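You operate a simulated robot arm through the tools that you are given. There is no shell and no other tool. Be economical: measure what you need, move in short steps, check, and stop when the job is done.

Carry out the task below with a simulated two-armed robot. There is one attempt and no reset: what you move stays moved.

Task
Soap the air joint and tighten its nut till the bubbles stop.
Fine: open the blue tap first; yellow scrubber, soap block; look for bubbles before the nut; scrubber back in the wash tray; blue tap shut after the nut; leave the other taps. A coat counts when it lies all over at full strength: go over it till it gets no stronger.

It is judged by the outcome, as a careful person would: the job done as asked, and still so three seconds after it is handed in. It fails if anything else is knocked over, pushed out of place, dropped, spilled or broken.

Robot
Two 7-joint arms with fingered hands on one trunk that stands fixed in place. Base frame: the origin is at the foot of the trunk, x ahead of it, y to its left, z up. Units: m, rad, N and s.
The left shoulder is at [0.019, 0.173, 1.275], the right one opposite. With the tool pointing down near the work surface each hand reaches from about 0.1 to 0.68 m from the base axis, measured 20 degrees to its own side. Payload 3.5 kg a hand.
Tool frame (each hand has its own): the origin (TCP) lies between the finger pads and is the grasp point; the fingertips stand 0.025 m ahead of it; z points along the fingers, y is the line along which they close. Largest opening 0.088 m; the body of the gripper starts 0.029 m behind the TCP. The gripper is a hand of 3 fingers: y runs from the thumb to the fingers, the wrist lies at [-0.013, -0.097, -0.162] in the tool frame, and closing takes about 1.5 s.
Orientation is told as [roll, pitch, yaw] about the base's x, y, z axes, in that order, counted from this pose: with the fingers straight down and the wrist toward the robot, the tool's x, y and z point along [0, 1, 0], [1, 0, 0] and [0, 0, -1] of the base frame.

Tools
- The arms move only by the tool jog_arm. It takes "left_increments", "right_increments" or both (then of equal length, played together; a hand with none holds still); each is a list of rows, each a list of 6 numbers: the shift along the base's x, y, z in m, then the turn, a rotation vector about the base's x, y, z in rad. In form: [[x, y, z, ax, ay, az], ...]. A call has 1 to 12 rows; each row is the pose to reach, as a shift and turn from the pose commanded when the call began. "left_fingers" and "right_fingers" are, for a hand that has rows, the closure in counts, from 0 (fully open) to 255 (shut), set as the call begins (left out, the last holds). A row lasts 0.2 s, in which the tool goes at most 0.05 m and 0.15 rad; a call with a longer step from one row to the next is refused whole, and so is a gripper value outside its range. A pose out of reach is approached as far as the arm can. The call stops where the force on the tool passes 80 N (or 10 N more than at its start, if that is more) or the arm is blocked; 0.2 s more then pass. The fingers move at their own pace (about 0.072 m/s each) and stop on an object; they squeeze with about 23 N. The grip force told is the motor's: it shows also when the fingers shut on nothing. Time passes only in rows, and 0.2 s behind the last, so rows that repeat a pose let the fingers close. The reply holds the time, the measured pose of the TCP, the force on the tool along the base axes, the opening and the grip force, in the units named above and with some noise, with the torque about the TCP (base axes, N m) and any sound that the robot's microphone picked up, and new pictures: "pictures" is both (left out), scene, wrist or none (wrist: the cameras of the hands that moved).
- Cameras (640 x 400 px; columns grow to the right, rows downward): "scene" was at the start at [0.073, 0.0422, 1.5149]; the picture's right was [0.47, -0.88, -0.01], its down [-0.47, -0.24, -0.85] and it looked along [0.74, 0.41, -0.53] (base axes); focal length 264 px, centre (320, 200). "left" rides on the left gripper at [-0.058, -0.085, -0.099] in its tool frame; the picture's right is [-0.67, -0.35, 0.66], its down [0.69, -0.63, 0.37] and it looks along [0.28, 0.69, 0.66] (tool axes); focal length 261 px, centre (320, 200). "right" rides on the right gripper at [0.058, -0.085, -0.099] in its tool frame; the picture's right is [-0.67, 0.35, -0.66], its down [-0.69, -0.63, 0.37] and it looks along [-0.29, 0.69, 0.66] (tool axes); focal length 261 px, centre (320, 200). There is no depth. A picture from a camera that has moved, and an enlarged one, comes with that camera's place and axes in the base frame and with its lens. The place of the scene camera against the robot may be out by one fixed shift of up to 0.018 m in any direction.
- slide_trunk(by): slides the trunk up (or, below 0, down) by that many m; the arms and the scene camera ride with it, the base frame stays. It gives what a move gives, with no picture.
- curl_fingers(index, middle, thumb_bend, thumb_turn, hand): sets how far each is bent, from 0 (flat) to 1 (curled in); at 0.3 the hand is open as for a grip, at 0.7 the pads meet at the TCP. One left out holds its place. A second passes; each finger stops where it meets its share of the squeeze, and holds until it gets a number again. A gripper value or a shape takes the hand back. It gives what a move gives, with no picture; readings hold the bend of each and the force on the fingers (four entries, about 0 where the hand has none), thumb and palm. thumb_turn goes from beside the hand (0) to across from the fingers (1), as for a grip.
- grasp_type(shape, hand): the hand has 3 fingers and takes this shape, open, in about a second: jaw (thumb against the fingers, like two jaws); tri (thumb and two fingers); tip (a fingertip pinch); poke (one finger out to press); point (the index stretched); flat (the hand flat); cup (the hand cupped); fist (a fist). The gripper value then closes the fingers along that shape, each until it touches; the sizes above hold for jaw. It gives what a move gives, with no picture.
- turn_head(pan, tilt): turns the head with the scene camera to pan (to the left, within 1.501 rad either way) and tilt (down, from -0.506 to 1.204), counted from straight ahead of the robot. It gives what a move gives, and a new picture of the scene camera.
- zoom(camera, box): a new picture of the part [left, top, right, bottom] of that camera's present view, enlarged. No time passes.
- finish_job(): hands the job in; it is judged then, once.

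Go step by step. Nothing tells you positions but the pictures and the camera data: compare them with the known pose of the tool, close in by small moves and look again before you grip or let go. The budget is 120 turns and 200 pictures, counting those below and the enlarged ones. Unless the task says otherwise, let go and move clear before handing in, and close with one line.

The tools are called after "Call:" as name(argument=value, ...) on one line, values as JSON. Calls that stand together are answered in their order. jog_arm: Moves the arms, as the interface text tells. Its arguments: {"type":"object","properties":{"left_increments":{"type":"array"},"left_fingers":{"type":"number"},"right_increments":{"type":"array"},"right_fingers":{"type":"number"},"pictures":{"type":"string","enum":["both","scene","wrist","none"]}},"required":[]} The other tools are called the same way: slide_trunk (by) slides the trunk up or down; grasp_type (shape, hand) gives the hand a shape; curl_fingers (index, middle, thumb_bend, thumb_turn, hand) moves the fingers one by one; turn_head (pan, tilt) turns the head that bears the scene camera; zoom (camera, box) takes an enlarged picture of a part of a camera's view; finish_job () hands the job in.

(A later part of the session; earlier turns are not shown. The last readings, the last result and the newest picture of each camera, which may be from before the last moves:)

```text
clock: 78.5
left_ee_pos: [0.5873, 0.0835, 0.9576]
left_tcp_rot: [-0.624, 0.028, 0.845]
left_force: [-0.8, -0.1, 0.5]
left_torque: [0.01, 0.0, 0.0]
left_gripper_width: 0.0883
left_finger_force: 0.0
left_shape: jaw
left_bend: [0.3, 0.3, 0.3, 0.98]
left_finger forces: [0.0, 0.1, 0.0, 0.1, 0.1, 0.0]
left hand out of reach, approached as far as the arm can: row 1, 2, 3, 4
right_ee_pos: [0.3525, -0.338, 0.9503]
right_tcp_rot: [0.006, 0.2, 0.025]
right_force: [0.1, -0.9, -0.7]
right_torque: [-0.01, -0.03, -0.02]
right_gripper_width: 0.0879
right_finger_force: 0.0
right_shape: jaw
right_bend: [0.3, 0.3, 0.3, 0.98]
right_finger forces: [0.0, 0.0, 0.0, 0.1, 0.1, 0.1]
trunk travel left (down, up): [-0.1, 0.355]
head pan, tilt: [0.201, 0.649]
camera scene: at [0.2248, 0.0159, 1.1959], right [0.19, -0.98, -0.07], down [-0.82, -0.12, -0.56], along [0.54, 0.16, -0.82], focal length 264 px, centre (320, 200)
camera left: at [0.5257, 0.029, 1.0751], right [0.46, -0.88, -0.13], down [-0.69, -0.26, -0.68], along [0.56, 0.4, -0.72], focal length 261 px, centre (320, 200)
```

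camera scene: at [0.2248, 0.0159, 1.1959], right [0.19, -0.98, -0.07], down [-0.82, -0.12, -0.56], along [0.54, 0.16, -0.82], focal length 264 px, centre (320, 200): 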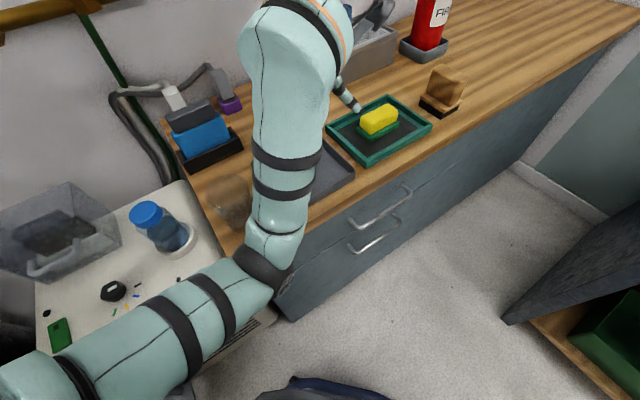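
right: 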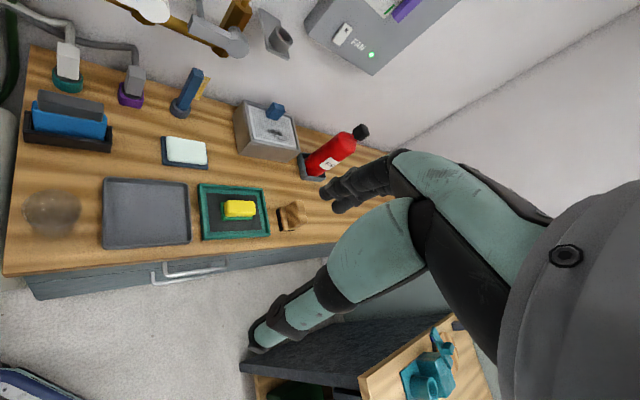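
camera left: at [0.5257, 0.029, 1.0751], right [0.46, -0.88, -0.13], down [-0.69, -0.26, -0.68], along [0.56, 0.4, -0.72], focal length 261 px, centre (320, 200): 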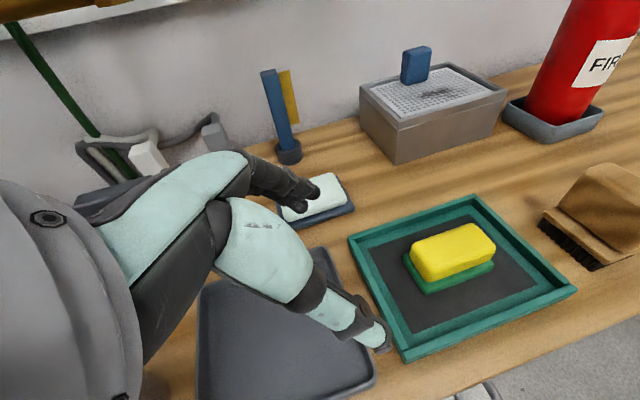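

This posture is wrist-limited. Better plan: the right hand, whose reach suits the scrubber, turns and sets it a little nearer within the same wash tray, then the left takes it. First I'll park the left hand pointing down, up and to the left.

Call:
jog_arm(left_increments=[[-0.005, 0.02, 0.03, 0.07, 0.028, -0.097], [-0.015, 0.04, 0.06, 0.14, 0.056, -0.194], [-0.03, 0.065, 0.09, 0.21, 0.084, -0.291], [-0.05, 0.09, 0.12, 0.28, 0.112, -0.388], [-0.07, 0.12, 0.14, 0.35, 0.14, -0.485], [-0.095, 0.15, 0.16, 0.42, 0.168, -0.582], [-0.12, 0.18, 0.18, 0.49, 0.196, -0.679], [-0.145, 0.21, 0.19, 0.56, 0.224, -0.776], [-0.165, 0.245, 0.19, 0.598, 0.238, -0.826]], pictures="scene")

```text
clock: 79.6
left_ee_pos: [0.5438, 0.2615, 0.9678]
left_tcp_rot: [-0.146, 0.155, 0.614]
left_force: [0.0, 0.2, -0.7]
left_torque: [-0.02, 0.01, 0.01]
left_gripper_width: 0.0883
left_finger_force: 0.1
left_shape: jaw
left_bend: [0.3, 0.3, 0.3, 0.98]
left_finger forces: [0.1, 0.0, 0.0, 0.1, 0.1, 0.1]
right_ee_pos: [0.3552, -0.3368, 0.9486]
right_tcp_rot: [0.005, 0.207, 0.024]
right_force: [0.8, -0.5, -0.1]
right_torque: [0.0, 0.01, 0.02]
right_gripper_width: 0.0878
right_finger_force: 0.2
right_shape: jaw
right_bend: [0.3, 0.3, 0.3, 0.98]
right_finger forces: [0.1, 0.0, 0.1, 0.0, 0.1, 0.0]
trunk travel left (down, up): [-0.1, 0.355]
head pan, tilt: [0.201, 0.649]
stopped in row 5 (left hand): the arm was blocked; the commanded pose is now the measured one
camera scene: at [0.2289, 0.0177, 1.1949], right [0.19, -0.98, -0.06], down [-0.82, -0.12, -0.56], along [0.54, 0.16, -0.83], focal length 264 px, centre (320, 200)
```

scene: 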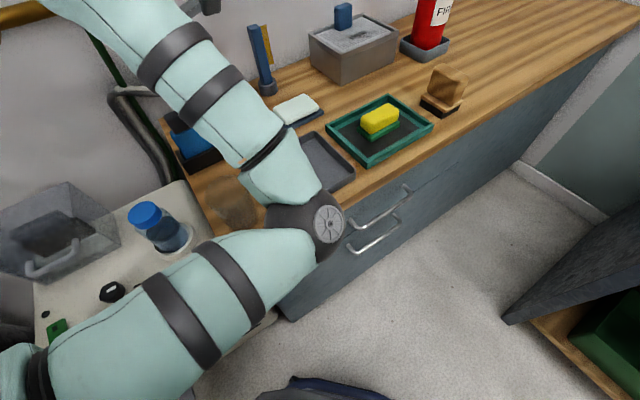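

Call:
zoom(camera="left", box=[0, 0, 640, 400])

Call:
turn_head(pan=0.7, tilt=0.3)

```text
1.00 times, centred on (320, 200) of left (not enlarged: the box is as wide or as high as the picture)
camera zoom: at [0.5127, 0.1872, 1.0884], right [0.09, -0.87, -0.49], down [-0.93, 0.11, -0.36], along [0.37, 0.48, -0.79], focal length 261 px, centre (320, 200)
```

zoom: 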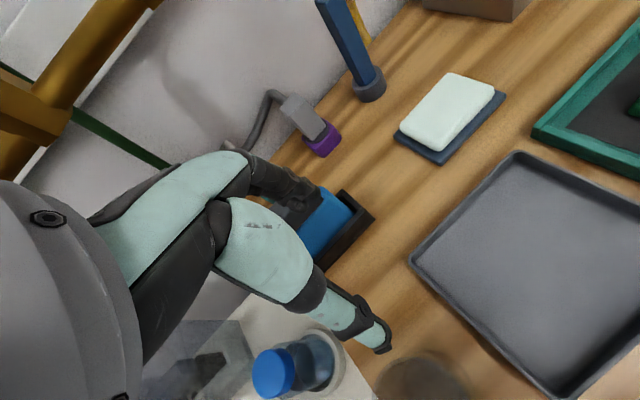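

```text
clock: 80.5
left_ee_pos: [0.5414, 0.2597, 0.971]
left_tcp_rot: [-0.147, 0.153, 0.611]
left_force: [-1.5, -0.3, 0.1]
left_torque: [-0.01, 0.0, 0.01]
left_gripper_width: 0.0882
left_finger_force: 0.0
left_shape: jaw
left_bend: [0.3, 0.3, 0.3, 0.98]
left_finger forces: [0.0, 0.0, 0.1, 0.1, 0.0, 0.0]
right_ee_pos: [0.3538, -0.3374, 0.9492]
right_tcp_rot: [0.005, 0.206, 0.024]
right_force: [-0.7, -0.2, -0.3]
right_torque: [0.01, -0.01, 0.05]
right_gripper_width: 0.0879
right_finger_force: 0.1
right_shape: jaw
right_bend: [0.3, 0.3, 0.3, 0.98]
right_finger forces: [0.0, 0.0, 0.1, 0.0, 0.1, 0.0]
trunk travel left (down, up): [-0.1, 0.355]
head pan, tilt: [0.7, 0.3]
camera scene: at [0.2248, 0.0597, 1.2298], right [0.61, -0.77, -0.21], down [-0.52, -0.19, -0.83], along [0.6, 0.61, -0.52], focal length 264 px, centre (320, 200)
```

scene: 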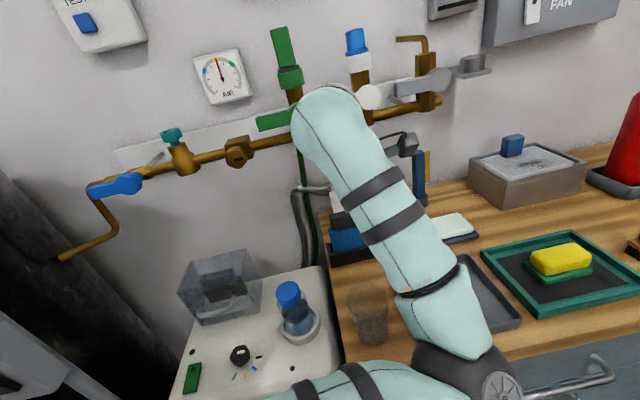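

Nothing is touched; the stop was just the arm lagging. I'll finish straightening the left hand and raise it a bit.

Call:
jog_arm(left_increments=[[-0.01, 0.0, 0.02, 0.027, -0.015, -0.088], [-0.02, 0.0, 0.04, 0.054, -0.029, -0.177], [-0.03, 0.0, 0.06, 0.081, -0.044, -0.265], [-0.04, 0.0, 0.08, 0.108, -0.059, -0.354], [-0.05, 0.0, 0.1, 0.135, -0.074, -0.442], [-0.06, 0.0, 0.11, 0.162, -0.088, -0.53], [-0.07, 0.0, 0.12, 0.189, -0.103, -0.619]], pictures="scene")

```text
clock: 81.2
left_ee_pos: [0.5081, 0.2921, 0.9506]
left_tcp_rot: [-0.002, 0.237, 0.492]
left_force: [-0.3, -0.8, -0.4]
left_torque: [0.02, 0.0, 0.01]
left_gripper_width: 0.0876
left_finger_force: 0.0
left_shape: jaw
left_bend: [0.3, 0.3, 0.3, 0.98]
left_finger forces: [0.0, 0.1, 0.0, 0.0, 0.1, 0.0]
right_ee_pos: [0.3545, -0.3371, 0.9505]
right_tcp_rot: [0.006, 0.207, 0.023]
right_force: [1.2, -0.4, 0.5]
right_torque: [-0.03, 0.01, 0.03]
right_gripper_width: 0.0878
right_finger_force: 0.1
right_shape: jaw
right_bend: [0.3, 0.3, 0.3, 0.98]
right_finger forces: [0.0, 0.0, 0.0, 0.0, 0.0, 0.1]
trunk travel left (down, up): [-0.1, 0.355]
head pan, tilt: [0.7, 0.3]
stopped in row 3 (left hand): the arm was blocked; the commanded pose is now the measured one
camera scene: at [0.2247, 0.0601, 1.2298], right [0.61, -0.76, -0.21], down [-0.52, -0.19, -0.83], along [0.6, 0.62, -0.52], focal length 264 px, centre (320, 200)
```

scene: 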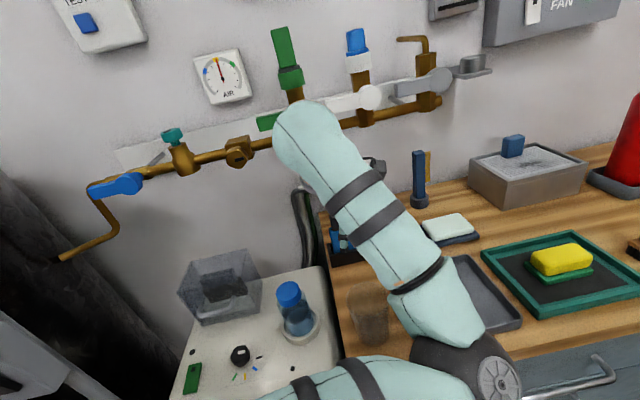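

I'll raise the trunk, where this arm moved freely before, and straighten the hand there.

Call:
slide_trunk(by=0.3)

Call:
jog_arm(left_increments=[[0.0, 0.0, 0.03, 0.02, -0.04, -0.088], [0.0, 0.0, 0.06, 0.04, -0.08, -0.177], [0, 0.0, 0.09, 0.06, -0.12, -0.265], [0, 0.0, 0.1, 0.06, -0.16, -0.354], [0, 0.0, 0.1, 0.06, -0.2, -0.44]], pictures="scene")

```text
clock: 84.2
left_ee_pos: [0.5097, 0.2885, 1.25]
left_tcp_rot: [-0.002, 0.238, 0.48]
left_force: [-0.8, -0.3, 0.4]
left_torque: [-0.01, -0.02, 0.01]
left_gripper_width: 0.0883
left_finger_force: 0.1
left_shape: jaw
left_bend: [0.3, 0.3, 0.3, 0.98]
left_finger forces: [0.1, 0.0, 0.1, 0.0, 0.0, 0.0]
right_ee_pos: [0.3545, -0.3385, 1.2499]
right_tcp_rot: [0.006, 0.203, 0.024]
right_force: [1.3, 0.2, 0.2]
right_torque: [-0.02, 0.02, 0.04]
right_gripper_width: 0.0879
right_finger_force: 0.1
right_shape: jaw
right_bend: [0.3, 0.3, 0.3, 0.98]
right_finger forces: [0.0, 0.1, 0.0, 0.1, 0.1, 0.0]
trunk travel left (down, up): [-0.4, 0.055]
head pan, tilt: [0.7, 0.3]
```

```text
clock: 85.5
left_ee_pos: [0.5087, 0.2893, 1.3508]
left_tcp_rot: [0.003, 0.03, 0.039]
left_force: [0.6, 0.9, 0.6]
left_torque: [0.05, 0.01, -0.01]
left_gripper_width: 0.0878
left_finger_force: 0.0
left_shape: jaw
left_bend: [0.3, 0.3, 0.3, 0.98]
left_finger forces: [0.0, 0.1, 0.0, 0.1, 0.0, 0.0]
right_ee_pos: [0.3543, -0.3374, 1.2501]
right_tcp_rot: [0.006, 0.202, 0.023]
right_force: [0.2, -0.1, 0.2]
right_torque: [0.01, 0.01, 0.01]
right_gripper_width: 0.0876
right_finger_force: 0.0
right_shape: jaw
right_bend: [0.3, 0.3, 0.3, 0.98]
right_finger forces: [0.0, 0.0, 0.0, 0.1, 0.1, 0.0]
trunk travel left (down, up): [-0.4, 0.055]
head pan, tilt: [0.7, 0.3]
camera scene: at [0.0534, 0.0599, 1.5894], right [0.64, -0.76, -0.01], down [-0.23, -0.19, -0.95], along [0.73, 0.62, -0.3], focal length 264 px, centre (320, 200)
```

scene: 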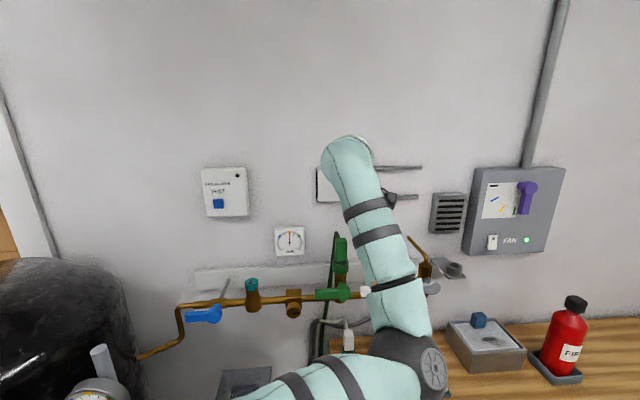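

Free and pointing down. I'll park the left hand further left in its starting (elbow-up) posture and bring the right hand round in front, then lower the trunk.

Call:
jog_arm(left_increments=[[-0.03, 0.03, 0.015, 0, 0, 0], [-0.06, 0.06, 0.03, 0, 0, 0], [-0.09, 0.09, 0.045, 0, 0, 0], [-0.12, 0.12, 0.06, 0, 0, 0], [-0.15, 0.15, 0.07, 0, 0, 0], [-0.18, 0.18, 0.08, 0, -0.03, -0.04], [-0.2, 0.2, 0.09, 0, -0.03, -0.04]], right_increments=[[0.03, 0.03, 0.01, 0, -0.03, 0.0], [0.06, 0.06, 0.02, 0, -0.06, 0.05], [0.09, 0.09, 0.03, 0, -0.09, 0.15], [0.12, 0.12, 0.04, 0, -0.12, 0.28], [0.15, 0.15, 0.05, 0, -0.15, 0.42], [0.18, 0.18, 0.06, 0, -0.18, 0.55], [0.2, 0.2, 0.07, 0, -0.2, 0.65]], pictures="scene")

```text
clock: 87.0
left_ee_pos: [0.3074, 0.4914, 1.4396]
left_tcp_rot: [0.004, -0.001, -0.001]
left_force: [-0.8, -0.4, -0.5]
left_torque: [-0.01, 0.02, 0.04]
left_gripper_width: 0.0881
left_finger_force: 0.1
left_shape: jaw
left_bend: [0.3, 0.3, 0.3, 0.98]
left_finger forces: [0.0, 0.0, 0.0, 0.0, 0.0, 0.0]
right_ee_pos: [0.5048, -0.1843, 1.3267]
right_tcp_rot: [-0.091, 0.007, 0.512]
right_force: [0.0, -0.5, -0.1]
right_torque: [-0.01, 0.01, 0.01]
right_gripper_width: 0.088
right_finger_force: 0.1
right_shape: jaw
right_bend: [0.3, 0.3, 0.3, 0.98]
right_finger forces: [0.0, 0.0, 0.0, 0.0, 0.0, 0.0]
right hand out of reach, approached as far as the arm can: row 6, 7
trunk travel left (down, up): [-0.4, 0.055]
head pan, tilt: [0.7, 0.3]
camera scene: at [0.05, 0.0598, 1.5896], right [0.64, -0.76, 0.0], down [-0.23, -0.19, -0.95], along [0.73, 0.62, -0.3], focal length 264 px, centre (320, 200)
```

scene: 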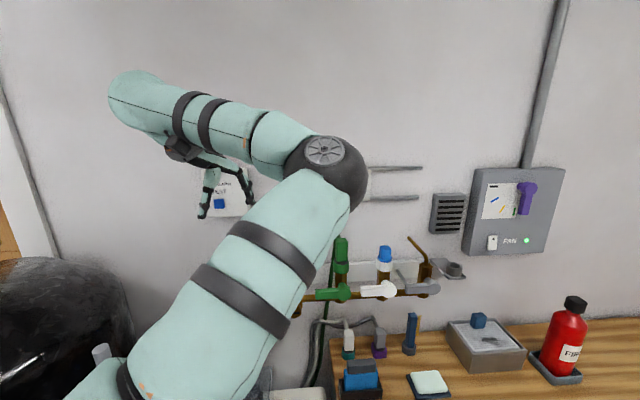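

The right wrist is limited inward, so instead I'll extend the left arm from this elbow-up posture and tilt the hand while extended, keeping the forearm over the top. The right hand goes back aside.

Call:
jog_arm(left_increments=[[0.03, -0.033, -0.01, 0, 0, 0], [0.06, -0.066, -0.02, 0, 0, 0], [0.09, -0.1, -0.03, 0, 0, 0], [0.12, -0.133, -0.04, -0.08, -0.037, 0.102], [0.15, -0.166, -0.05, -0.164, -0.075, 0.205], [0.18, -0.2, -0.06, -0.246, -0.112, 0.308], [0.21, -0.233, -0.07, -0.328, -0.15, 0.41], [0.235, -0.266, -0.08, -0.41, -0.187, 0.513], [0.26, -0.29, -0.08, -0.492, -0.225, 0.615], [0.28, -0.32, -0.08, -0.574, -0.262, 0.718], [0.293, -0.34, -0.08, -0.656, -0.3, 0.82]], right_increments=[[-0.015, -0.015, 0, 0, 0, -0.05], [-0.03, -0.03, 0, 0, 0, -0.1], [-0.045, -0.045, 0, 0, 0, -0.15], [-0.06, -0.06, 0, 0, 0, -0.2], [-0.075, -0.075, 0, 0, 0, -0.25], [-0.09, -0.09, 0, 0, 0, -0.3], [-0.105, -0.105, 0, 0, 0, -0.35], [-0.12, -0.12, 0, 0, 0, -0.4], [-0.135, -0.135, 0, 0, 0, -0.45], [-0.15, -0.15, 0, 0, 0, -0.5], [-0.165, -0.165, 0, 0, 0, -0.5]], pictures="scene")

```text
clock: 89.7
left_ee_pos: [0.5775, 0.2174, 1.3752]
left_tcp_rot: [-0.685, -0.023, 0.908]
left_force: [0.0, -0.7, 0.9]
left_torque: [0.01, 0.01, 0.03]
left_gripper_width: 0.0882
left_finger_force: 0.1
left_shape: jaw
left_bend: [0.3, 0.3, 0.3, 0.98]
left_finger forces: [0.0, 0.1, 0.0, 0.0, 0.1, 0.0]
left hand out of reach, approached as far as the arm can: row 11
right_ee_pos: [0.3396, -0.3499, 1.3252]
right_tcp_rot: [-0.09, 0.011, 0.012]
right_force: [-0.3, -1.6, 0.2]
right_torque: [0.01, 0.01, -0.01]
right_gripper_width: 0.088
right_finger_force: 0.0
right_shape: jaw
right_bend: [0.3, 0.3, 0.3, 0.98]
right_finger forces: [0.1, 0.0, 0.1, 0.1, 0.1, 0.1]
trunk travel left (down, up): [-0.4, 0.055]
head pan, tilt: [0.7, 0.3]
stopped in row 11 (left hand): the arm was blocked; the commanded pose is now the measured one
camera scene: at [0.0532, 0.0613, 1.5893], right [0.64, -0.76, -0.01], down [-0.23, -0.19, -0.95], along [0.73, 0.62, -0.3], focal length 264 px, centre (320, 200)
```

scene: 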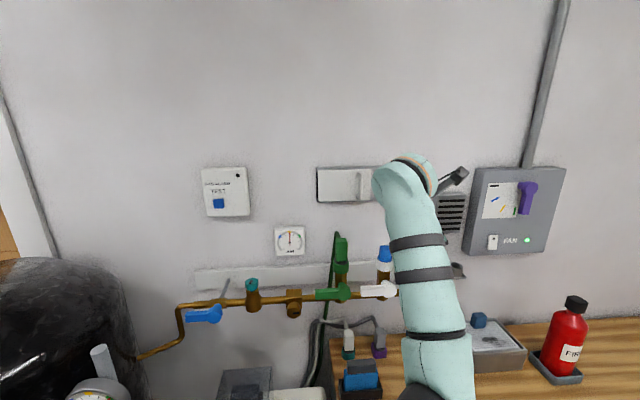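

I'll undo the tilt while extending toward the tray, so the arm is straight before I tilt again about the wrist.

Call:
jog_arm(left_increments=[[-0.003, -0.03, -0.01, 0.09, 0.104, 0], [-0.006, -0.06, -0.02, 0.18, 0.209, 0], [-0.01, -0.09, -0.03, 0.271, 0.313, 0], [-0.014, -0.12, -0.04, 0.362, 0.418, 0], [-0.017, -0.157, -0.045, 0.452, 0.522, 0]], pictures="none")

Call:
slide_trunk(by=-0.35)

Call:
turn_head(pan=0.2, tilt=0.5)

```text
clock: 91.0
left_ee_pos: [0.5716, 0.0909, 1.3314]
left_tcp_rot: [0.006, -0.06, 0.943]
left_force: [0.5, 0.2, -0.5]
left_torque: [-0.02, -0.02, -0.03]
left_gripper_width: 0.088
left_finger_force: 0.0
left_shape: jaw
left_bend: [0.3, 0.3, 0.3, 0.98]
left_finger forces: [0.0, 0.1, 0.1, 0.0, 0.0, 0.1]
right_ee_pos: [0.3407, -0.3523, 1.3249]
right_tcp_rot: [-0.088, 0.012, 0.01]
right_force: [-0.9, 0.0, -0.9]
right_torque: [-0.04, -0.02, 0.01]
right_gripper_width: 0.0879
right_finger_force: 0.1
right_shape: jaw
right_bend: [0.3, 0.3, 0.3, 0.98]
right_finger forces: [0.0, 0.0, 0.1, 0.0, 0.0, 0.1]
trunk travel left (down, up): [-0.4, 0.055]
head pan, tilt: [0.7, 0.3]
stopped in row 5 (left hand): the arm was blocked; the commanded pose is now the measured one
```

```text
clock: 94.5
left_ee_pos: [0.6357, 0.1311, 0.854]
left_tcp_rot: [0.177, 0.029, 1.027]
left_force: [-0.2, -0.4, -0.5]
left_torque: [-0.04, 0.01, -0.01]
left_gripper_width: 0.0882
left_finger_force: 0.2
left_shape: jaw
left_bend: [0.3, 0.3, 0.3, 0.98]
left_finger forces: [0.0, 0.0, 0.1, 0.0, 0.0, 0.0]
right_ee_pos: [0.3673, -0.3522, 0.9358]
right_tcp_rot: [-0.089, 0.111, 0.01]
right_force: [-0.3, -1.1, 0.3]
right_torque: [0.01, 0.0, 0.0]
right_gripper_width: 0.088
right_finger_force: 0.0
right_shape: jaw
right_bend: [0.3, 0.3, 0.3, 0.98]
right_finger forces: [0.0, 0.0, 0.1, 0.0, 0.0, 0.0]
trunk travel left (down, up): [-0.05, 0.405]
head pan, tilt: [0.7, 0.3]
```

```text
clock: 95.4
left_ee_pos: [0.6354, 0.1309, 0.8541]
left_tcp_rot: [0.175, 0.027, 1.025]
left_force: [-0.5, 0.0, -0.2]
left_torque: [0.05, 0.01, -0.01]
left_gripper_width: 0.0881
left_finger_force: 0.0
left_shape: jaw
left_bend: [0.3, 0.3, 0.3, 0.98]
left_finger forces: [0.1, 0.0, 0.0, 0.1, 0.0, 0.0]
right_ee_pos: [0.3674, -0.3511, 0.936]
right_tcp_rot: [-0.089, 0.11, 0.011]
right_force: [-0.4, 0.4, -0.1]
right_torque: [0.02, -0.02, 0.03]
right_gripper_width: 0.0878
right_finger_force: 0.0
right_shape: jaw
right_bend: [0.3, 0.3, 0.3, 0.98]
right_finger forces: [0.1, 0.1, 0.0, 0.0, 0.0, 0.1]
trunk travel left (down, up): [-0.05, 0.405]
head pan, tilt: [0.201, 0.499]
camera scene: at [0.2807, 0.0178, 1.1267], right [0.18, -0.98, -0.08], down [-0.79, -0.1, -0.6], along [0.58, 0.18, -0.79], focal length 264 px, centre (320, 200)
```

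scene: 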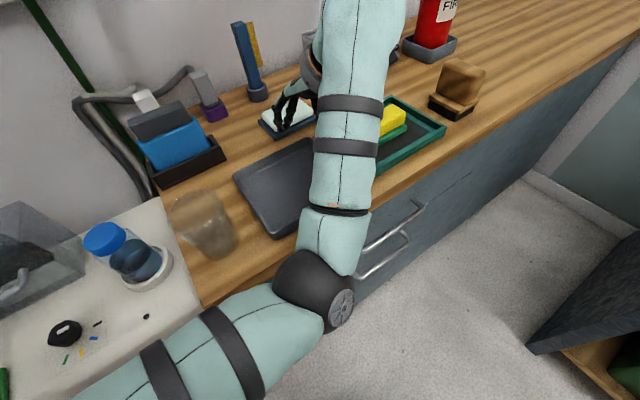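

With the deeper trunk lean the hand is now at (0.636, 0.131, 0.854), still free, and has more reach. I'll lift slightly and move over the scrubber.

Call:
jog_arm(left_increments=[[0.0, -0.02, 0.03, 0, 0, -0.04], [0.02, -0.045, 0.045, -0.03, -0.02, -0.08], [0.04, -0.07, 0.045, -0.06, -0.04, -0.12], [0.065, -0.095, 0.045, -0.09, -0.06, -0.16], [0.0916, -0.118, 0.045, -0.12, -0.08, -0.17]], pictures="both")

```text
clock: 96.6
left_ee_pos: [0.6804, -0.0209, 0.8918]
left_tcp_rot: [0.064, 0.101, 0.763]
left_force: [-1.1, -0.1, -0.3]
left_torque: [-0.01, -0.04, -0.01]
left_gripper_width: 0.0877
left_finger_force: 0.1
left_shape: jaw
left_bend: [0.3, 0.3, 0.3, 0.98]
left_finger forces: [0.1, 0.0, 0.0, 0.0, 0.0, 0.0]
left hand out of reach, approached as far as the arm can: row 1, 5
right_ee_pos: [0.3688, -0.3512, 0.9359]
right_tcp_rot: [-0.088, 0.113, 0.011]
right_force: [1.0, 0.4, -0.6]
right_torque: [0.01, -0.01, -0.02]
right_gripper_width: 0.0878
right_finger_force: 0.1
right_shape: jaw
right_bend: [0.3, 0.3, 0.3, 0.98]
right_finger forces: [0.1, 0.0, 0.0, 0.1, 0.1, 0.1]
trunk travel left (down, up): [-0.05, 0.405]
head pan, tilt: [0.201, 0.499]
camera scene: at [0.2815, 0.018, 1.1263], right [0.18, -0.98, -0.08], down [-0.79, -0.1, -0.6], along [0.58, 0.18, -0.79], focal length 264 px, centre (320, 200)
camera left: at [0.6703, -0.1201, 0.996], right [0.13, -0.74, -0.66], down [-0.96, 0.06, -0.26], along [0.23, 0.67, -0.71], focal length 261 px, centre (320, 200)
```

scene: 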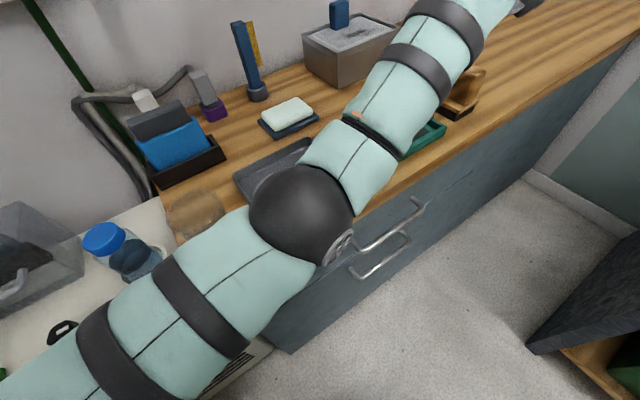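
left: 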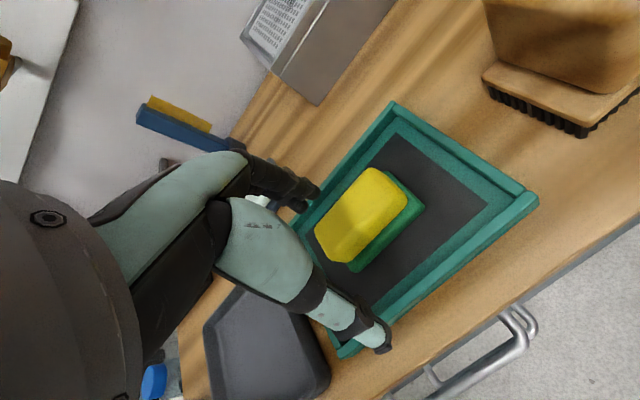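

Very near: the scrubber is at about (0.722, 0.016). A small tilt plus a shift brings the fingers over it.

Call:
jog_arm(left_increments=[[0.01, 0.009, 0, -0.066, -0.076, 0], [0.02, 0.018, 0, -0.131, -0.151, 0], [0.031, 0.027, -0.005, -0.197, -0.227, 0], [0.042, 0.036, -0.01, -0.23, -0.265, 0]], pictures="wrist")

```text
clock: 97.6
left_ee_pos: [0.6659, 0.0216, 0.8677]
left_tcp_rot: [-0.215, 0.066, 0.731]
left_force: [0.2, -0.5, -0.3]
left_torque: [0.02, 0.03, 0.01]
left_gripper_width: 0.0881
left_finger_force: 0.0
left_shape: jaw
left_bend: [0.3, 0.3, 0.3, 0.98]
left_finger forces: [0.0, 0.1, 0.1, 0.0, 0.0, 0.0]
left hand out of reach, approached as far as the arm can: row 1, 2, 3, 4
right_ee_pos: [0.366, -0.3531, 0.9405]
right_tcp_rot: [-0.088, 0.104, 0.011]
right_force: [-0.2, 0.5, -0.3]
right_torque: [0.0, 0.01, -0.02]
right_gripper_width: 0.0878
right_finger_force: 0.0
right_shape: jaw
right_bend: [0.3, 0.3, 0.3, 0.98]
right_finger forces: [0.0, 0.0, 0.0, 0.0, 0.1, 0.1]
trunk travel left (down, up): [-0.05, 0.405]
head pan, tilt: [0.201, 0.499]
camera left: at [0.6328, -0.0569, 0.9823], right [0.25, -0.85, -0.47], down [-0.89, 0.0, -0.46], along [0.39, 0.53, -0.75], focal length 261 px, centre (320, 200)
```

left: 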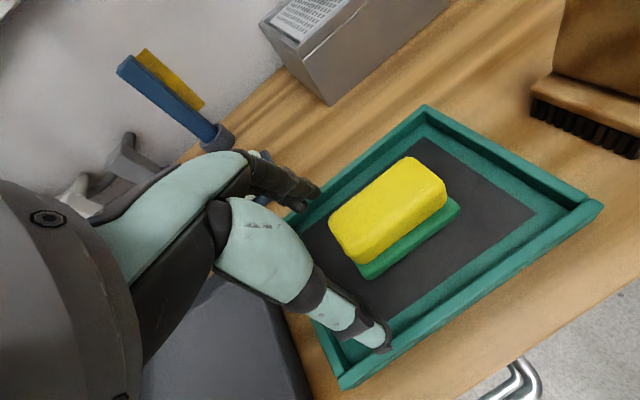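

The fingers straddle the right lines but are ~4 cm short, with a slight lean in the body. I'll try a few small steps forward and down.

Call:
jog_arm(left_increments=[[0.015, 0.003, -0.01, 0, 0, 0], [0.03, 0.006, -0.02, 0, 0, 0], [0.042, 0.008, -0.03, 0, 0, 0]], pictures="both")

```text
clock: 98.6
left_ee_pos: [0.6602, 0.0286, 0.8915]
left_tcp_rot: [-0.273, -0.004, 0.714]
left_force: [0.6, -1.3, -1.2]
left_torque: [0.06, 0.04, 0.06]
left_gripper_width: 0.0879
left_finger_force: 0.0
left_shape: jaw
left_bend: [0.3, 0.3, 0.3, 0.98]
left_finger forces: [0.0, 0.0, 0.0, 0.0, 0.1, 0.0]
left hand out of reach, approached as far as the arm can: row 1, 2, 3
right_ee_pos: [0.3546, -0.3598, 0.937]
right_tcp_rot: [-0.072, 0.095, 0.022]
right_force: [0.3, -2.0, -0.7]
right_torque: [0.08, 0.03, 0.01]
right_gripper_width: 0.0878
right_finger_force: 0.0
right_shape: jaw
right_bend: [0.3, 0.3, 0.3, 0.98]
right_finger forces: [0.0, 0.1, 0.0, 0.0, 0.0, 0.0]
trunk travel left (down, up): [-0.05, 0.405]
head pan, tilt: [0.201, 0.499]
stopped in row 3 (left hand): the arm was blocked; the commanded pose is now the measured one
camera scene: at [0.2654, -0.0017, 1.1332], right [0.18, -0.98, -0.1], down [-0.78, -0.08, -0.62], along [0.6, 0.19, -0.78], focal length 264 px, centre (320, 200)
camera left: at [0.6138, -0.0501, 1.0025], right [0.28, -0.85, -0.45], down [-0.84, 0.01, -0.54], along [0.46, 0.53, -0.71], focal length 261 px, centre (320, 200)
```

scene: 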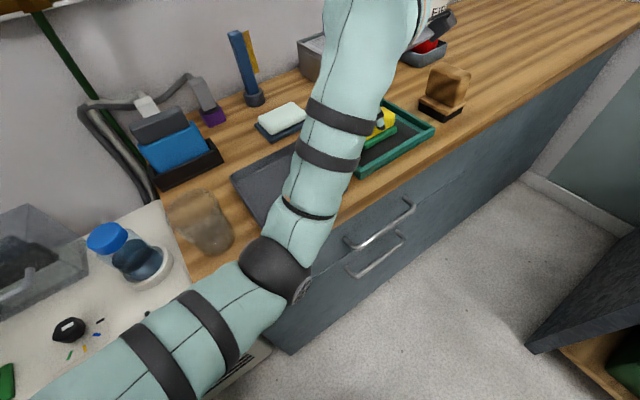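
left: 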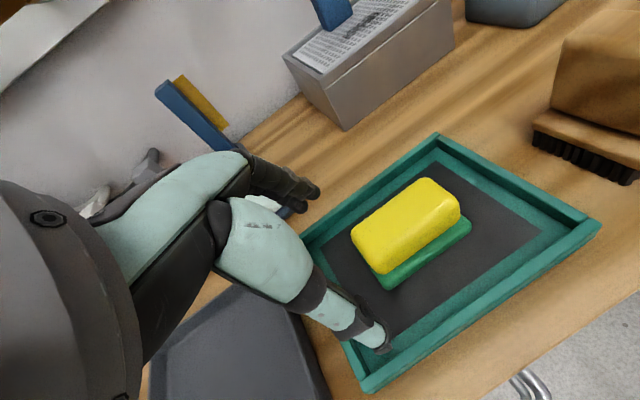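

The elbow drops onto the bench edge with that sideways tilt. I'll go back to the earlier near-vertical pose, and from it tilt the fingers forward instead, which keeps the elbow up and gains the missing 5 cm.

Call:
jog_arm(left_increments=[[0.0, -0.015, 0.015, 0.07, 0.06, 0.02], [0.008, -0.03, 0.02, 0.14, 0.12, 0.04], [0.015, -0.045, 0.02, 0.206, 0.179, 0.06], [0.02, -0.05, 0.015, 0.26, 0.2, 0.06]], pictures="none")

Call:
jog_arm(left_increments=[[0.012, 0.014, 0.0, 0.08, -0.07, 0.0], [0.025, 0.028, -0.005, 0.16, -0.14, 0.0], [0.035, 0.04, -0.015, 0.24, -0.21, 0.0]], pictures="both")

```text
clock: 99.6
left_ee_pos: [0.691, -0.0029, 0.8833]
left_tcp_rot: [0.067, -0.002, 0.788]
left_force: [1.2, 2.0, 0.8]
left_torque: [-0.18, 0.03, -0.02]
left_gripper_width: 0.0881
left_finger_force: 0.1
left_shape: jaw
left_bend: [0.3, 0.3, 0.3, 0.98]
left_finger forces: [0.0, 0.0, 0.0, 0.0, 0.0, 0.0]
right_ee_pos: [0.368, -0.3466, 0.9345]
right_tcp_rot: [-0.09, 0.115, 0.023]
right_force: [1.0, 0.2, -0.6]
right_torque: [-0.02, 0.02, -0.01]
right_gripper_width: 0.0879
right_finger_force: 0.1
right_shape: jaw
right_bend: [0.3, 0.3, 0.3, 0.98]
right_finger forces: [0.1, 0.0, 0.0, 0.0, 0.1, 0.0]
trunk travel left (down, up): [-0.05, 0.405]
head pan, tilt: [0.201, 0.499]
```

```text
clock: 100.4
left_ee_pos: [0.7033, 0.0614, 0.8551]
left_tcp_rot: [0.085, -0.266, 0.783]
left_force: [-0.8, 0.0, 0.1]
left_torque: [0.03, 0.01, 0.0]
left_gripper_width: 0.0881
left_finger_force: 0.2
left_shape: jaw
left_bend: [0.3, 0.3, 0.3, 0.98]
left_finger forces: [0.1, 0.0, 0.0, 0.0, 0.1, 0.1]
left hand out of reach, approached as far as the arm can: row 1, 2, 3
right_ee_pos: [0.3667, -0.347, 0.9354]
right_tcp_rot: [-0.087, 0.11, 0.02]
right_force: [0.3, -0.6, 0.8]
right_torque: [0.0, -0.03, 0.0]
right_gripper_width: 0.088
right_finger_force: 0.0
right_shape: jaw
right_bend: [0.3, 0.3, 0.3, 0.98]
right_finger forces: [0.0, 0.0, 0.1, 0.0, 0.1, 0.0]
trunk travel left (down, up): [-0.05, 0.405]
head pan, tilt: [0.201, 0.499]
camera scene: at [0.28, 0.0172, 1.127], right [0.18, -0.98, -0.08], down [-0.79, -0.1, -0.6], along [0.58, 0.18, -0.79], focal length 264 px, centre (320, 200)
camera left: at [0.6745, -0.0615, 0.924], right [0.33, -0.54, -0.78], down [-0.88, 0.13, -0.46], along [0.35, 0.83, -0.43], focal length 261 px, centre (320, 200)
```

scene: 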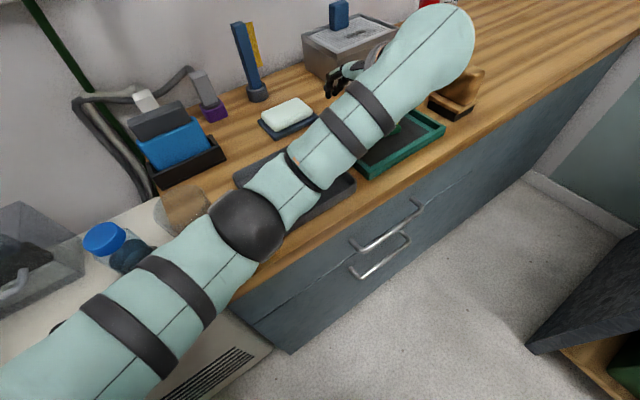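
left: 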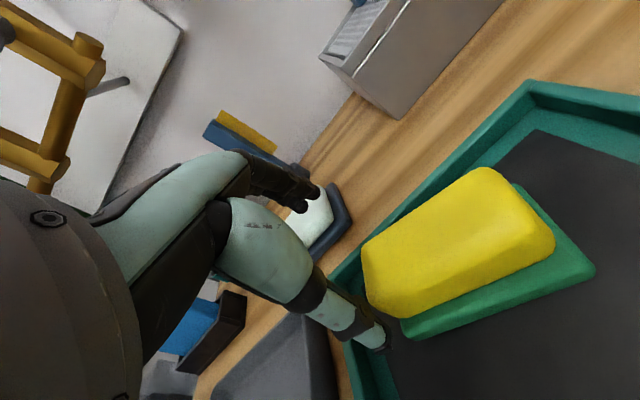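

Much better: the hand is at (0.703, 0.061) with the elbow up. The scrubber is 4.5 cm to the right; shift over it.

Call:
jog_arm(left_increments=[[0.006, -0.015, 0.0, 0, 0, 0], [0.013, -0.03, 0.0, 0, 0, 0], [0.019, -0.045, 0.0, 0, 0, 0.0]], pictures="wrist")

```text
clock: 101.2
left_ee_pos: [0.7044, 0.0606, 0.8547]
left_tcp_rot: [0.083, -0.267, 0.783]
left_force: [0.4, 0.9, 1.1]
left_torque: [0.02, -0.04, 0.02]
left_gripper_width: 0.0881
left_finger_force: 0.1
left_shape: jaw
left_bend: [0.3, 0.3, 0.3, 0.98]
left_finger forces: [0.0, 0.1, 0.0, 0.0, 0.1, 0.0]
left hand out of reach, approached as far as the arm can: row 1, 2, 3
right_ee_pos: [0.366, -0.3452, 0.9355]
right_tcp_rot: [-0.089, 0.111, 0.022]
right_force: [0.4, 0.0, -0.3]
right_torque: [0.0, -0.02, 0.03]
right_gripper_width: 0.088
right_finger_force: 0.0
right_shape: jaw
right_bend: [0.3, 0.3, 0.3, 0.98]
right_finger forces: [0.0, 0.0, 0.0, 0.0, 0.0, 0.1]
trunk travel left (down, up): [-0.05, 0.405]
head pan, tilt: [0.201, 0.499]
camera left: at [0.6748, -0.0613, 0.924], right [0.33, -0.54, -0.78], down [-0.88, 0.13, -0.46], along [0.35, 0.83, -0.43], focal length 261 px, centre (320, 200)
```

left: 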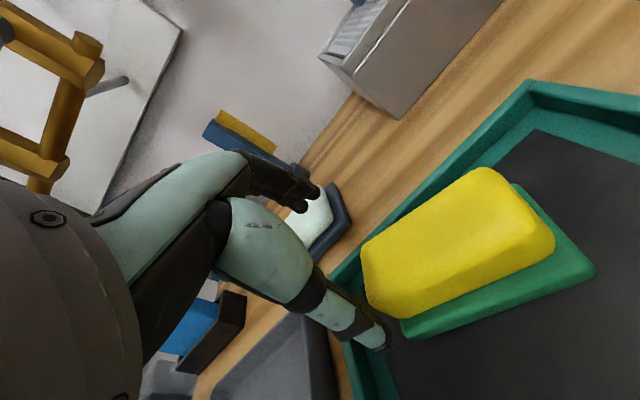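

At full reach, but I can take the scrubber by its left end: about (0.70, 0.037). I'll partly close the fingers to fit inside the tray and come down around that end.

Call:
jog_arm(left_increments=[[-0.008, -0.02, 0.0, 0, 0, 0], [-0.006, -0.022, -0.015, 0, 0, 0], [-0.002, -0.024, -0.03, 0, 0, 0]], left_fingers=50, pictures="both")

```text
clock: 102.0
left_ee_pos: [0.6954, 0.0395, 0.8477]
left_tcp_rot: [0.084, -0.266, 0.783]
left_force: [-0.4, 0.1, -0.3]
left_torque: [0.03, 0.01, -0.01]
left_gripper_width: 0.0711
left_finger_force: 0.1
left_shape: jaw
left_bend: [0.27, 0.34, 0.48, 0.99]
left_finger forces: [0.0, 0.0, 0.1, 0.0, 0.0, 0.0]
left hand out of reach, approached as far as the arm can: row 2, 3
right_ee_pos: [0.3669, -0.3457, 0.9353]
right_tcp_rot: [-0.088, 0.113, 0.023]
right_force: [-0.3, -0.3, -0.7]
right_torque: [-0.05, 0.0, 0.0]
right_gripper_width: 0.0878
right_finger_force: 0.0
right_shape: jaw
right_bend: [0.3, 0.3, 0.3, 0.98]
right_finger forces: [0.0, 0.1, 0.1, 0.1, 0.0, 0.0]
trunk travel left (down, up): [-0.05, 0.405]
head pan, tilt: [0.201, 0.499]
camera scene: at [0.2807, 0.0175, 1.1267], right [0.18, -0.98, -0.08], down [-0.79, -0.1, -0.6], along [0.58, 0.18, -0.79], focal length 264 px, centre (320, 200)
camera left: at [0.6667, -0.0822, 0.9168], right [0.33, -0.54, -0.78], down [-0.88, 0.13, -0.46], along [0.35, 0.83, -0.43], focal length 261 px, centre (320, 200)
```

scene: 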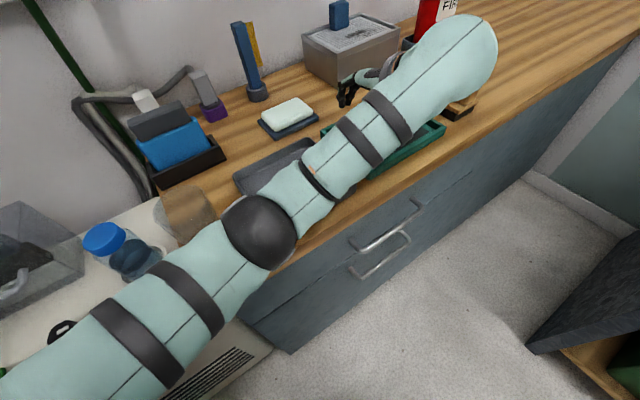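
left: 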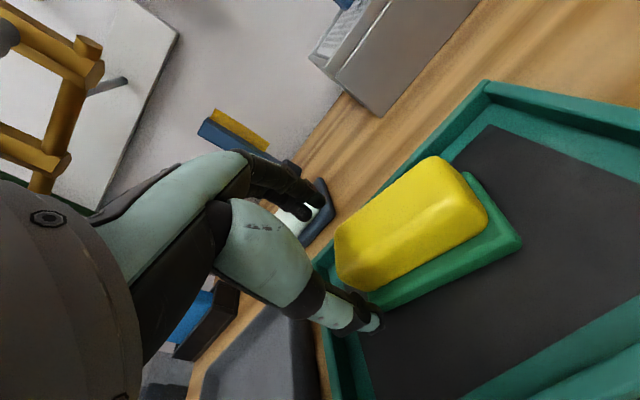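

The fingers straddle the left end; only height is missing. A small trunk drop will lower the hand around it.

Call:
slide_trunk(by=-0.02)

Call:
zoom(camera="left", box=[160, 100, 560, 350])

```text
clock: 102.7
left_ee_pos: [0.6824, 0.0458, 0.8515]
left_tcp_rot: [0.057, -0.287, 0.791]
left_force: [-0.6, 0.2, 1.0]
left_torque: [0.0, 0.05, -0.01]
left_gripper_width: 0.0707
left_finger_force: 0.1
left_shape: jaw
left_bend: [0.27, 0.34, 0.49, 0.99]
left_finger forces: [0.1, 0.0, 0.0, 0.1, 0.1, 0.0]
right_ee_pos: [0.3565, -0.3403, 0.9202]
right_tcp_rot: [-0.094, 0.108, 0.013]
right_force: [0.4, -0.6, 0.8]
right_torque: [0.02, 0.04, 0.01]
right_gripper_width: 0.0878
right_finger_force: 0.0
right_shape: jaw
right_bend: [0.3, 0.3, 0.3, 0.98]
right_finger forces: [0.1, 0.1, 0.0, 0.0, 0.1, 0.0]
trunk travel left (down, up): [-0.03, 0.425]
head pan, tilt: [0.201, 0.499]
```

```text
1.60 times, centred on (360, 225) of left
camera zoom: at [0.6513, -0.0772, 0.9195], right [0.35, -0.54, -0.76], down [-0.86, 0.13, -0.49], along [0.37, 0.83, -0.42], focal length 417 px, centre (256, 160)
```

zoom: 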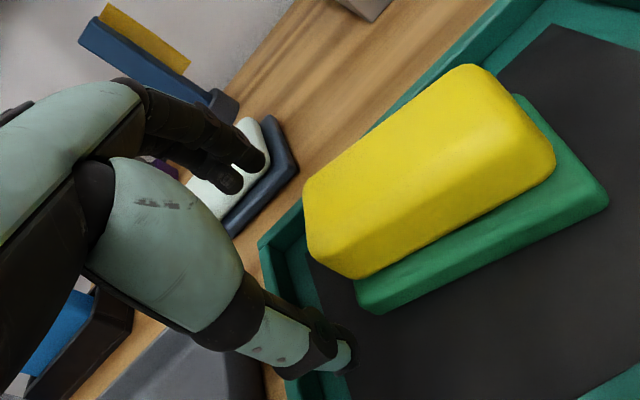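

The left upper arm is now resting on the bench edge, so the left can't go lower. New plan: raise, retract the left, and let the right hand (whose elbow stays off the bench) turn and slide the scrubber nearer within the wash tray for the left to take.

Call:
slide_trunk(by=0.22)

Call:
jog_arm(left_increments=[[-0.03, 0.02, 0.03, -0.03, 0.05, -0.1], [-0.06, 0.05, 0.05, -0.06, 0.1, -0.2], [-0.09, 0.08, 0.06, -0.09, 0.15, -0.3], [-0.12, 0.12, 0.07, -0.11, 0.18, -0.4], [-0.15, 0.16, 0.08, -0.13, 0.2, -0.5], [-0.18, 0.2, 0.09, -0.14, 0.22, -0.6], [-0.21, 0.24, 0.1, -0.15, 0.24, -0.7], [-0.24, 0.28, 0.11, -0.15, 0.24, -0.75]], right_increments=[[0.03, 0.03, 0.0, 0.02, -0.03, 0.05], [0.06, 0.06, 0.0, 0.04, -0.05, 0.1], [0.09, 0.09, 0.0, 0.06, -0.06, 0.15], [0.12, 0.12, 0.0, 0.08, -0.07, 0.2], [0.15, 0.15, 0.0, 0.08, -0.08, 0.25], [0.18, 0.18, 0.0, 0.08, -0.09, 0.3], [0.2, 0.21, 0.0, 0.08, -0.1, 0.35], [0.22, 0.24, 0.0, 0.08, -0.1, 0.4]], left_fingers=0, pictures="scene")

```text
clock: 105.0
left_ee_pos: [0.6075, 0.0416, 1.2617]
left_tcp_rot: [-0.162, -0.477, 0.877]
left_force: [0.7, 0.1, -0.1]
left_torque: [-0.01, 0.0, 0.05]
left_gripper_width: 0.0707
left_finger_force: 0.0
left_shape: jaw
left_bend: [0.27, 0.34, 0.49, 0.99]
left_finger forces: [0.1, 0.0, 0.1, 0.0, 0.1, 0.0]
right_ee_pos: [0.3745, -0.345, 1.1269]
right_tcp_rot: [-0.086, 0.134, 0.02]
right_force: [0.6, -0.4, -1.0]
right_torque: [0.01, 0.01, 0.02]
right_gripper_width: 0.0878
right_finger_force: 0.1
right_shape: jaw
right_bend: [0.3, 0.3, 0.3, 0.98]
right_finger forces: [0.0, 0.1, 0.1, 0.0, 0.0, 0.0]
trunk travel left (down, up): [-0.25, 0.205]
head pan, tilt: [0.201, 0.499]
```

```text
refused: row 4 steps farther than a row can; nothing moved
```

Call:
jog_arm(left_increments=[[-0.02, 0.034, 0.0, -0.007, 0.057, -0.091], [-0.045, 0.068, 0.0, -0.013, 0.114, -0.182], [-0.07, 0.102, 0.0, -0.02, 0.171, -0.273], [-0.095, 0.136, 0.0, -0.027, 0.228, -0.364], [-0.12, 0.17, 0.0, -0.033, 0.285, -0.456], [-0.14, 0.205, 0.0, -0.04, 0.342, -0.547], [-0.16, 0.24, 0, -0.047, 0.4, -0.638], [-0.18, 0.275, 0, -0.053, 0.456, -0.729], [-0.2, 0.31, 0, -0.06, 0.513, -0.82]], right_increments=[[0.022, 0.025, 0.0, 0.01, -0.015, 0.05], [0.045, 0.05, 0.0, 0.02, -0.03, 0.1], [0.067, 0.08, 0.0, 0.03, -0.045, 0.15], [0.09, 0.11, 0.0, 0.04, -0.06, 0.2], [0.115, 0.14, 0.0, 0.05, -0.075, 0.25], [0.14, 0.17, 0.0, 0.06, -0.09, 0.3], [0.165, 0.2, 0.0, 0.07, -0.105, 0.36], [0.185, 0.23, 0.0, 0.08, -0.12, 0.42], [0.205, 0.26, 0.0, 0.085, -0.13, 0.5]], left_fingers=0, pictures="both")

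```text
clock: 107.0
left_ee_pos: [0.4059, 0.3583, 1.2562]
left_tcp_rot: [0.004, 0.02, 0.009]
left_force: [0.8, -0.3, -0.4]
left_torque: [-0.03, -0.01, 0.01]
left_gripper_width: 0.0878
left_finger_force: 0.1
left_shape: jaw
left_bend: [0.3, 0.3, 0.3, 0.98]
left_finger forces: [0.0, 0.1, 0.1, 0.1, 0.0, 0.1]
right_ee_pos: [0.5797, -0.0842, 1.1279]
right_tcp_rot: [-0.043, -0.014, 0.522]
right_force: [-0.2, 0.7, -0.5]
right_torque: [-0.01, 0.02, 0.0]
right_gripper_width: 0.0879
right_finger_force: 0.1
right_shape: jaw
right_bend: [0.3, 0.3, 0.3, 0.98]
right_finger forces: [0.0, 0.1, 0.0, 0.0, 0.0, 0.1]
trunk travel left (down, up): [-0.25, 0.205]
head pan, tilt: [0.201, 0.499]
camera scene: at [0.1253, 0.0201, 1.406], right [0.2, -0.98, -0.02], down [-0.56, -0.1, -0.82], along [0.8, 0.17, -0.57], focal length 264 px, centre (320, 200)
camera right: at [0.4737, -0.0728, 1.2236], right [0.61, -0.39, 0.69], down [-0.19, -0.92, -0.34], along [0.77, 0.08, -0.64], focal length 261 px, centre (320, 200)
camera left: at [0.3235, 0.2985, 1.3572], right [-0.35, -0.67, -0.65], down [-0.64, 0.68, -0.35], along [0.68, 0.29, -0.67], focal length 261 px, centre (320, 200)
```

scene: 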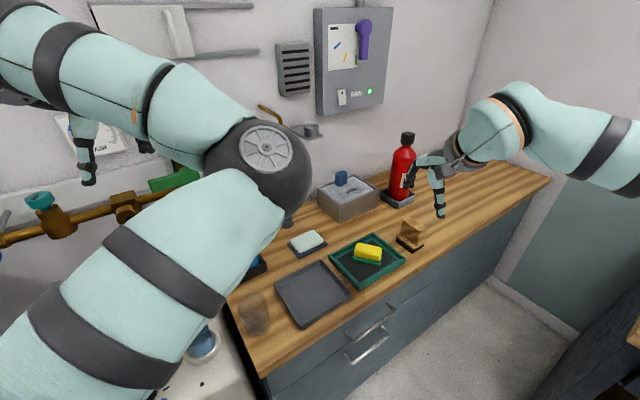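
right: 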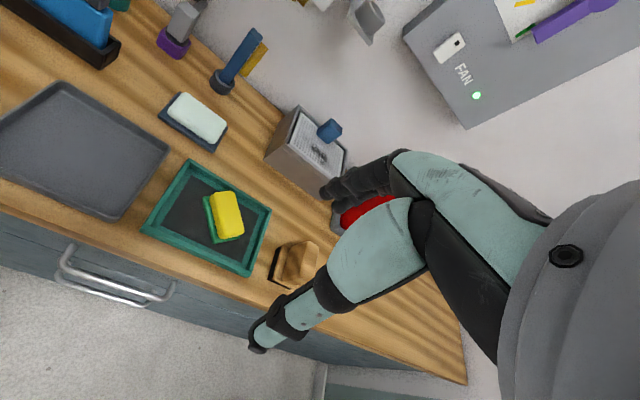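
left: 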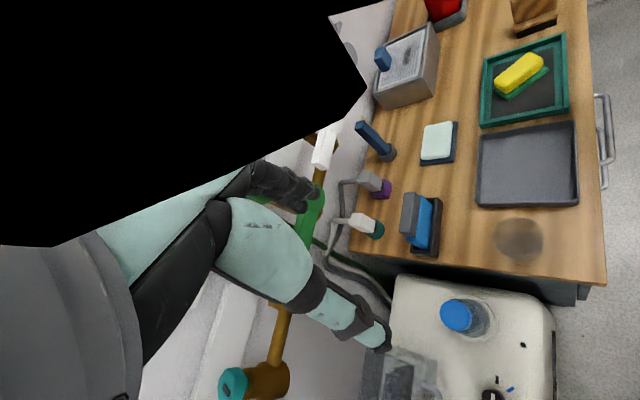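

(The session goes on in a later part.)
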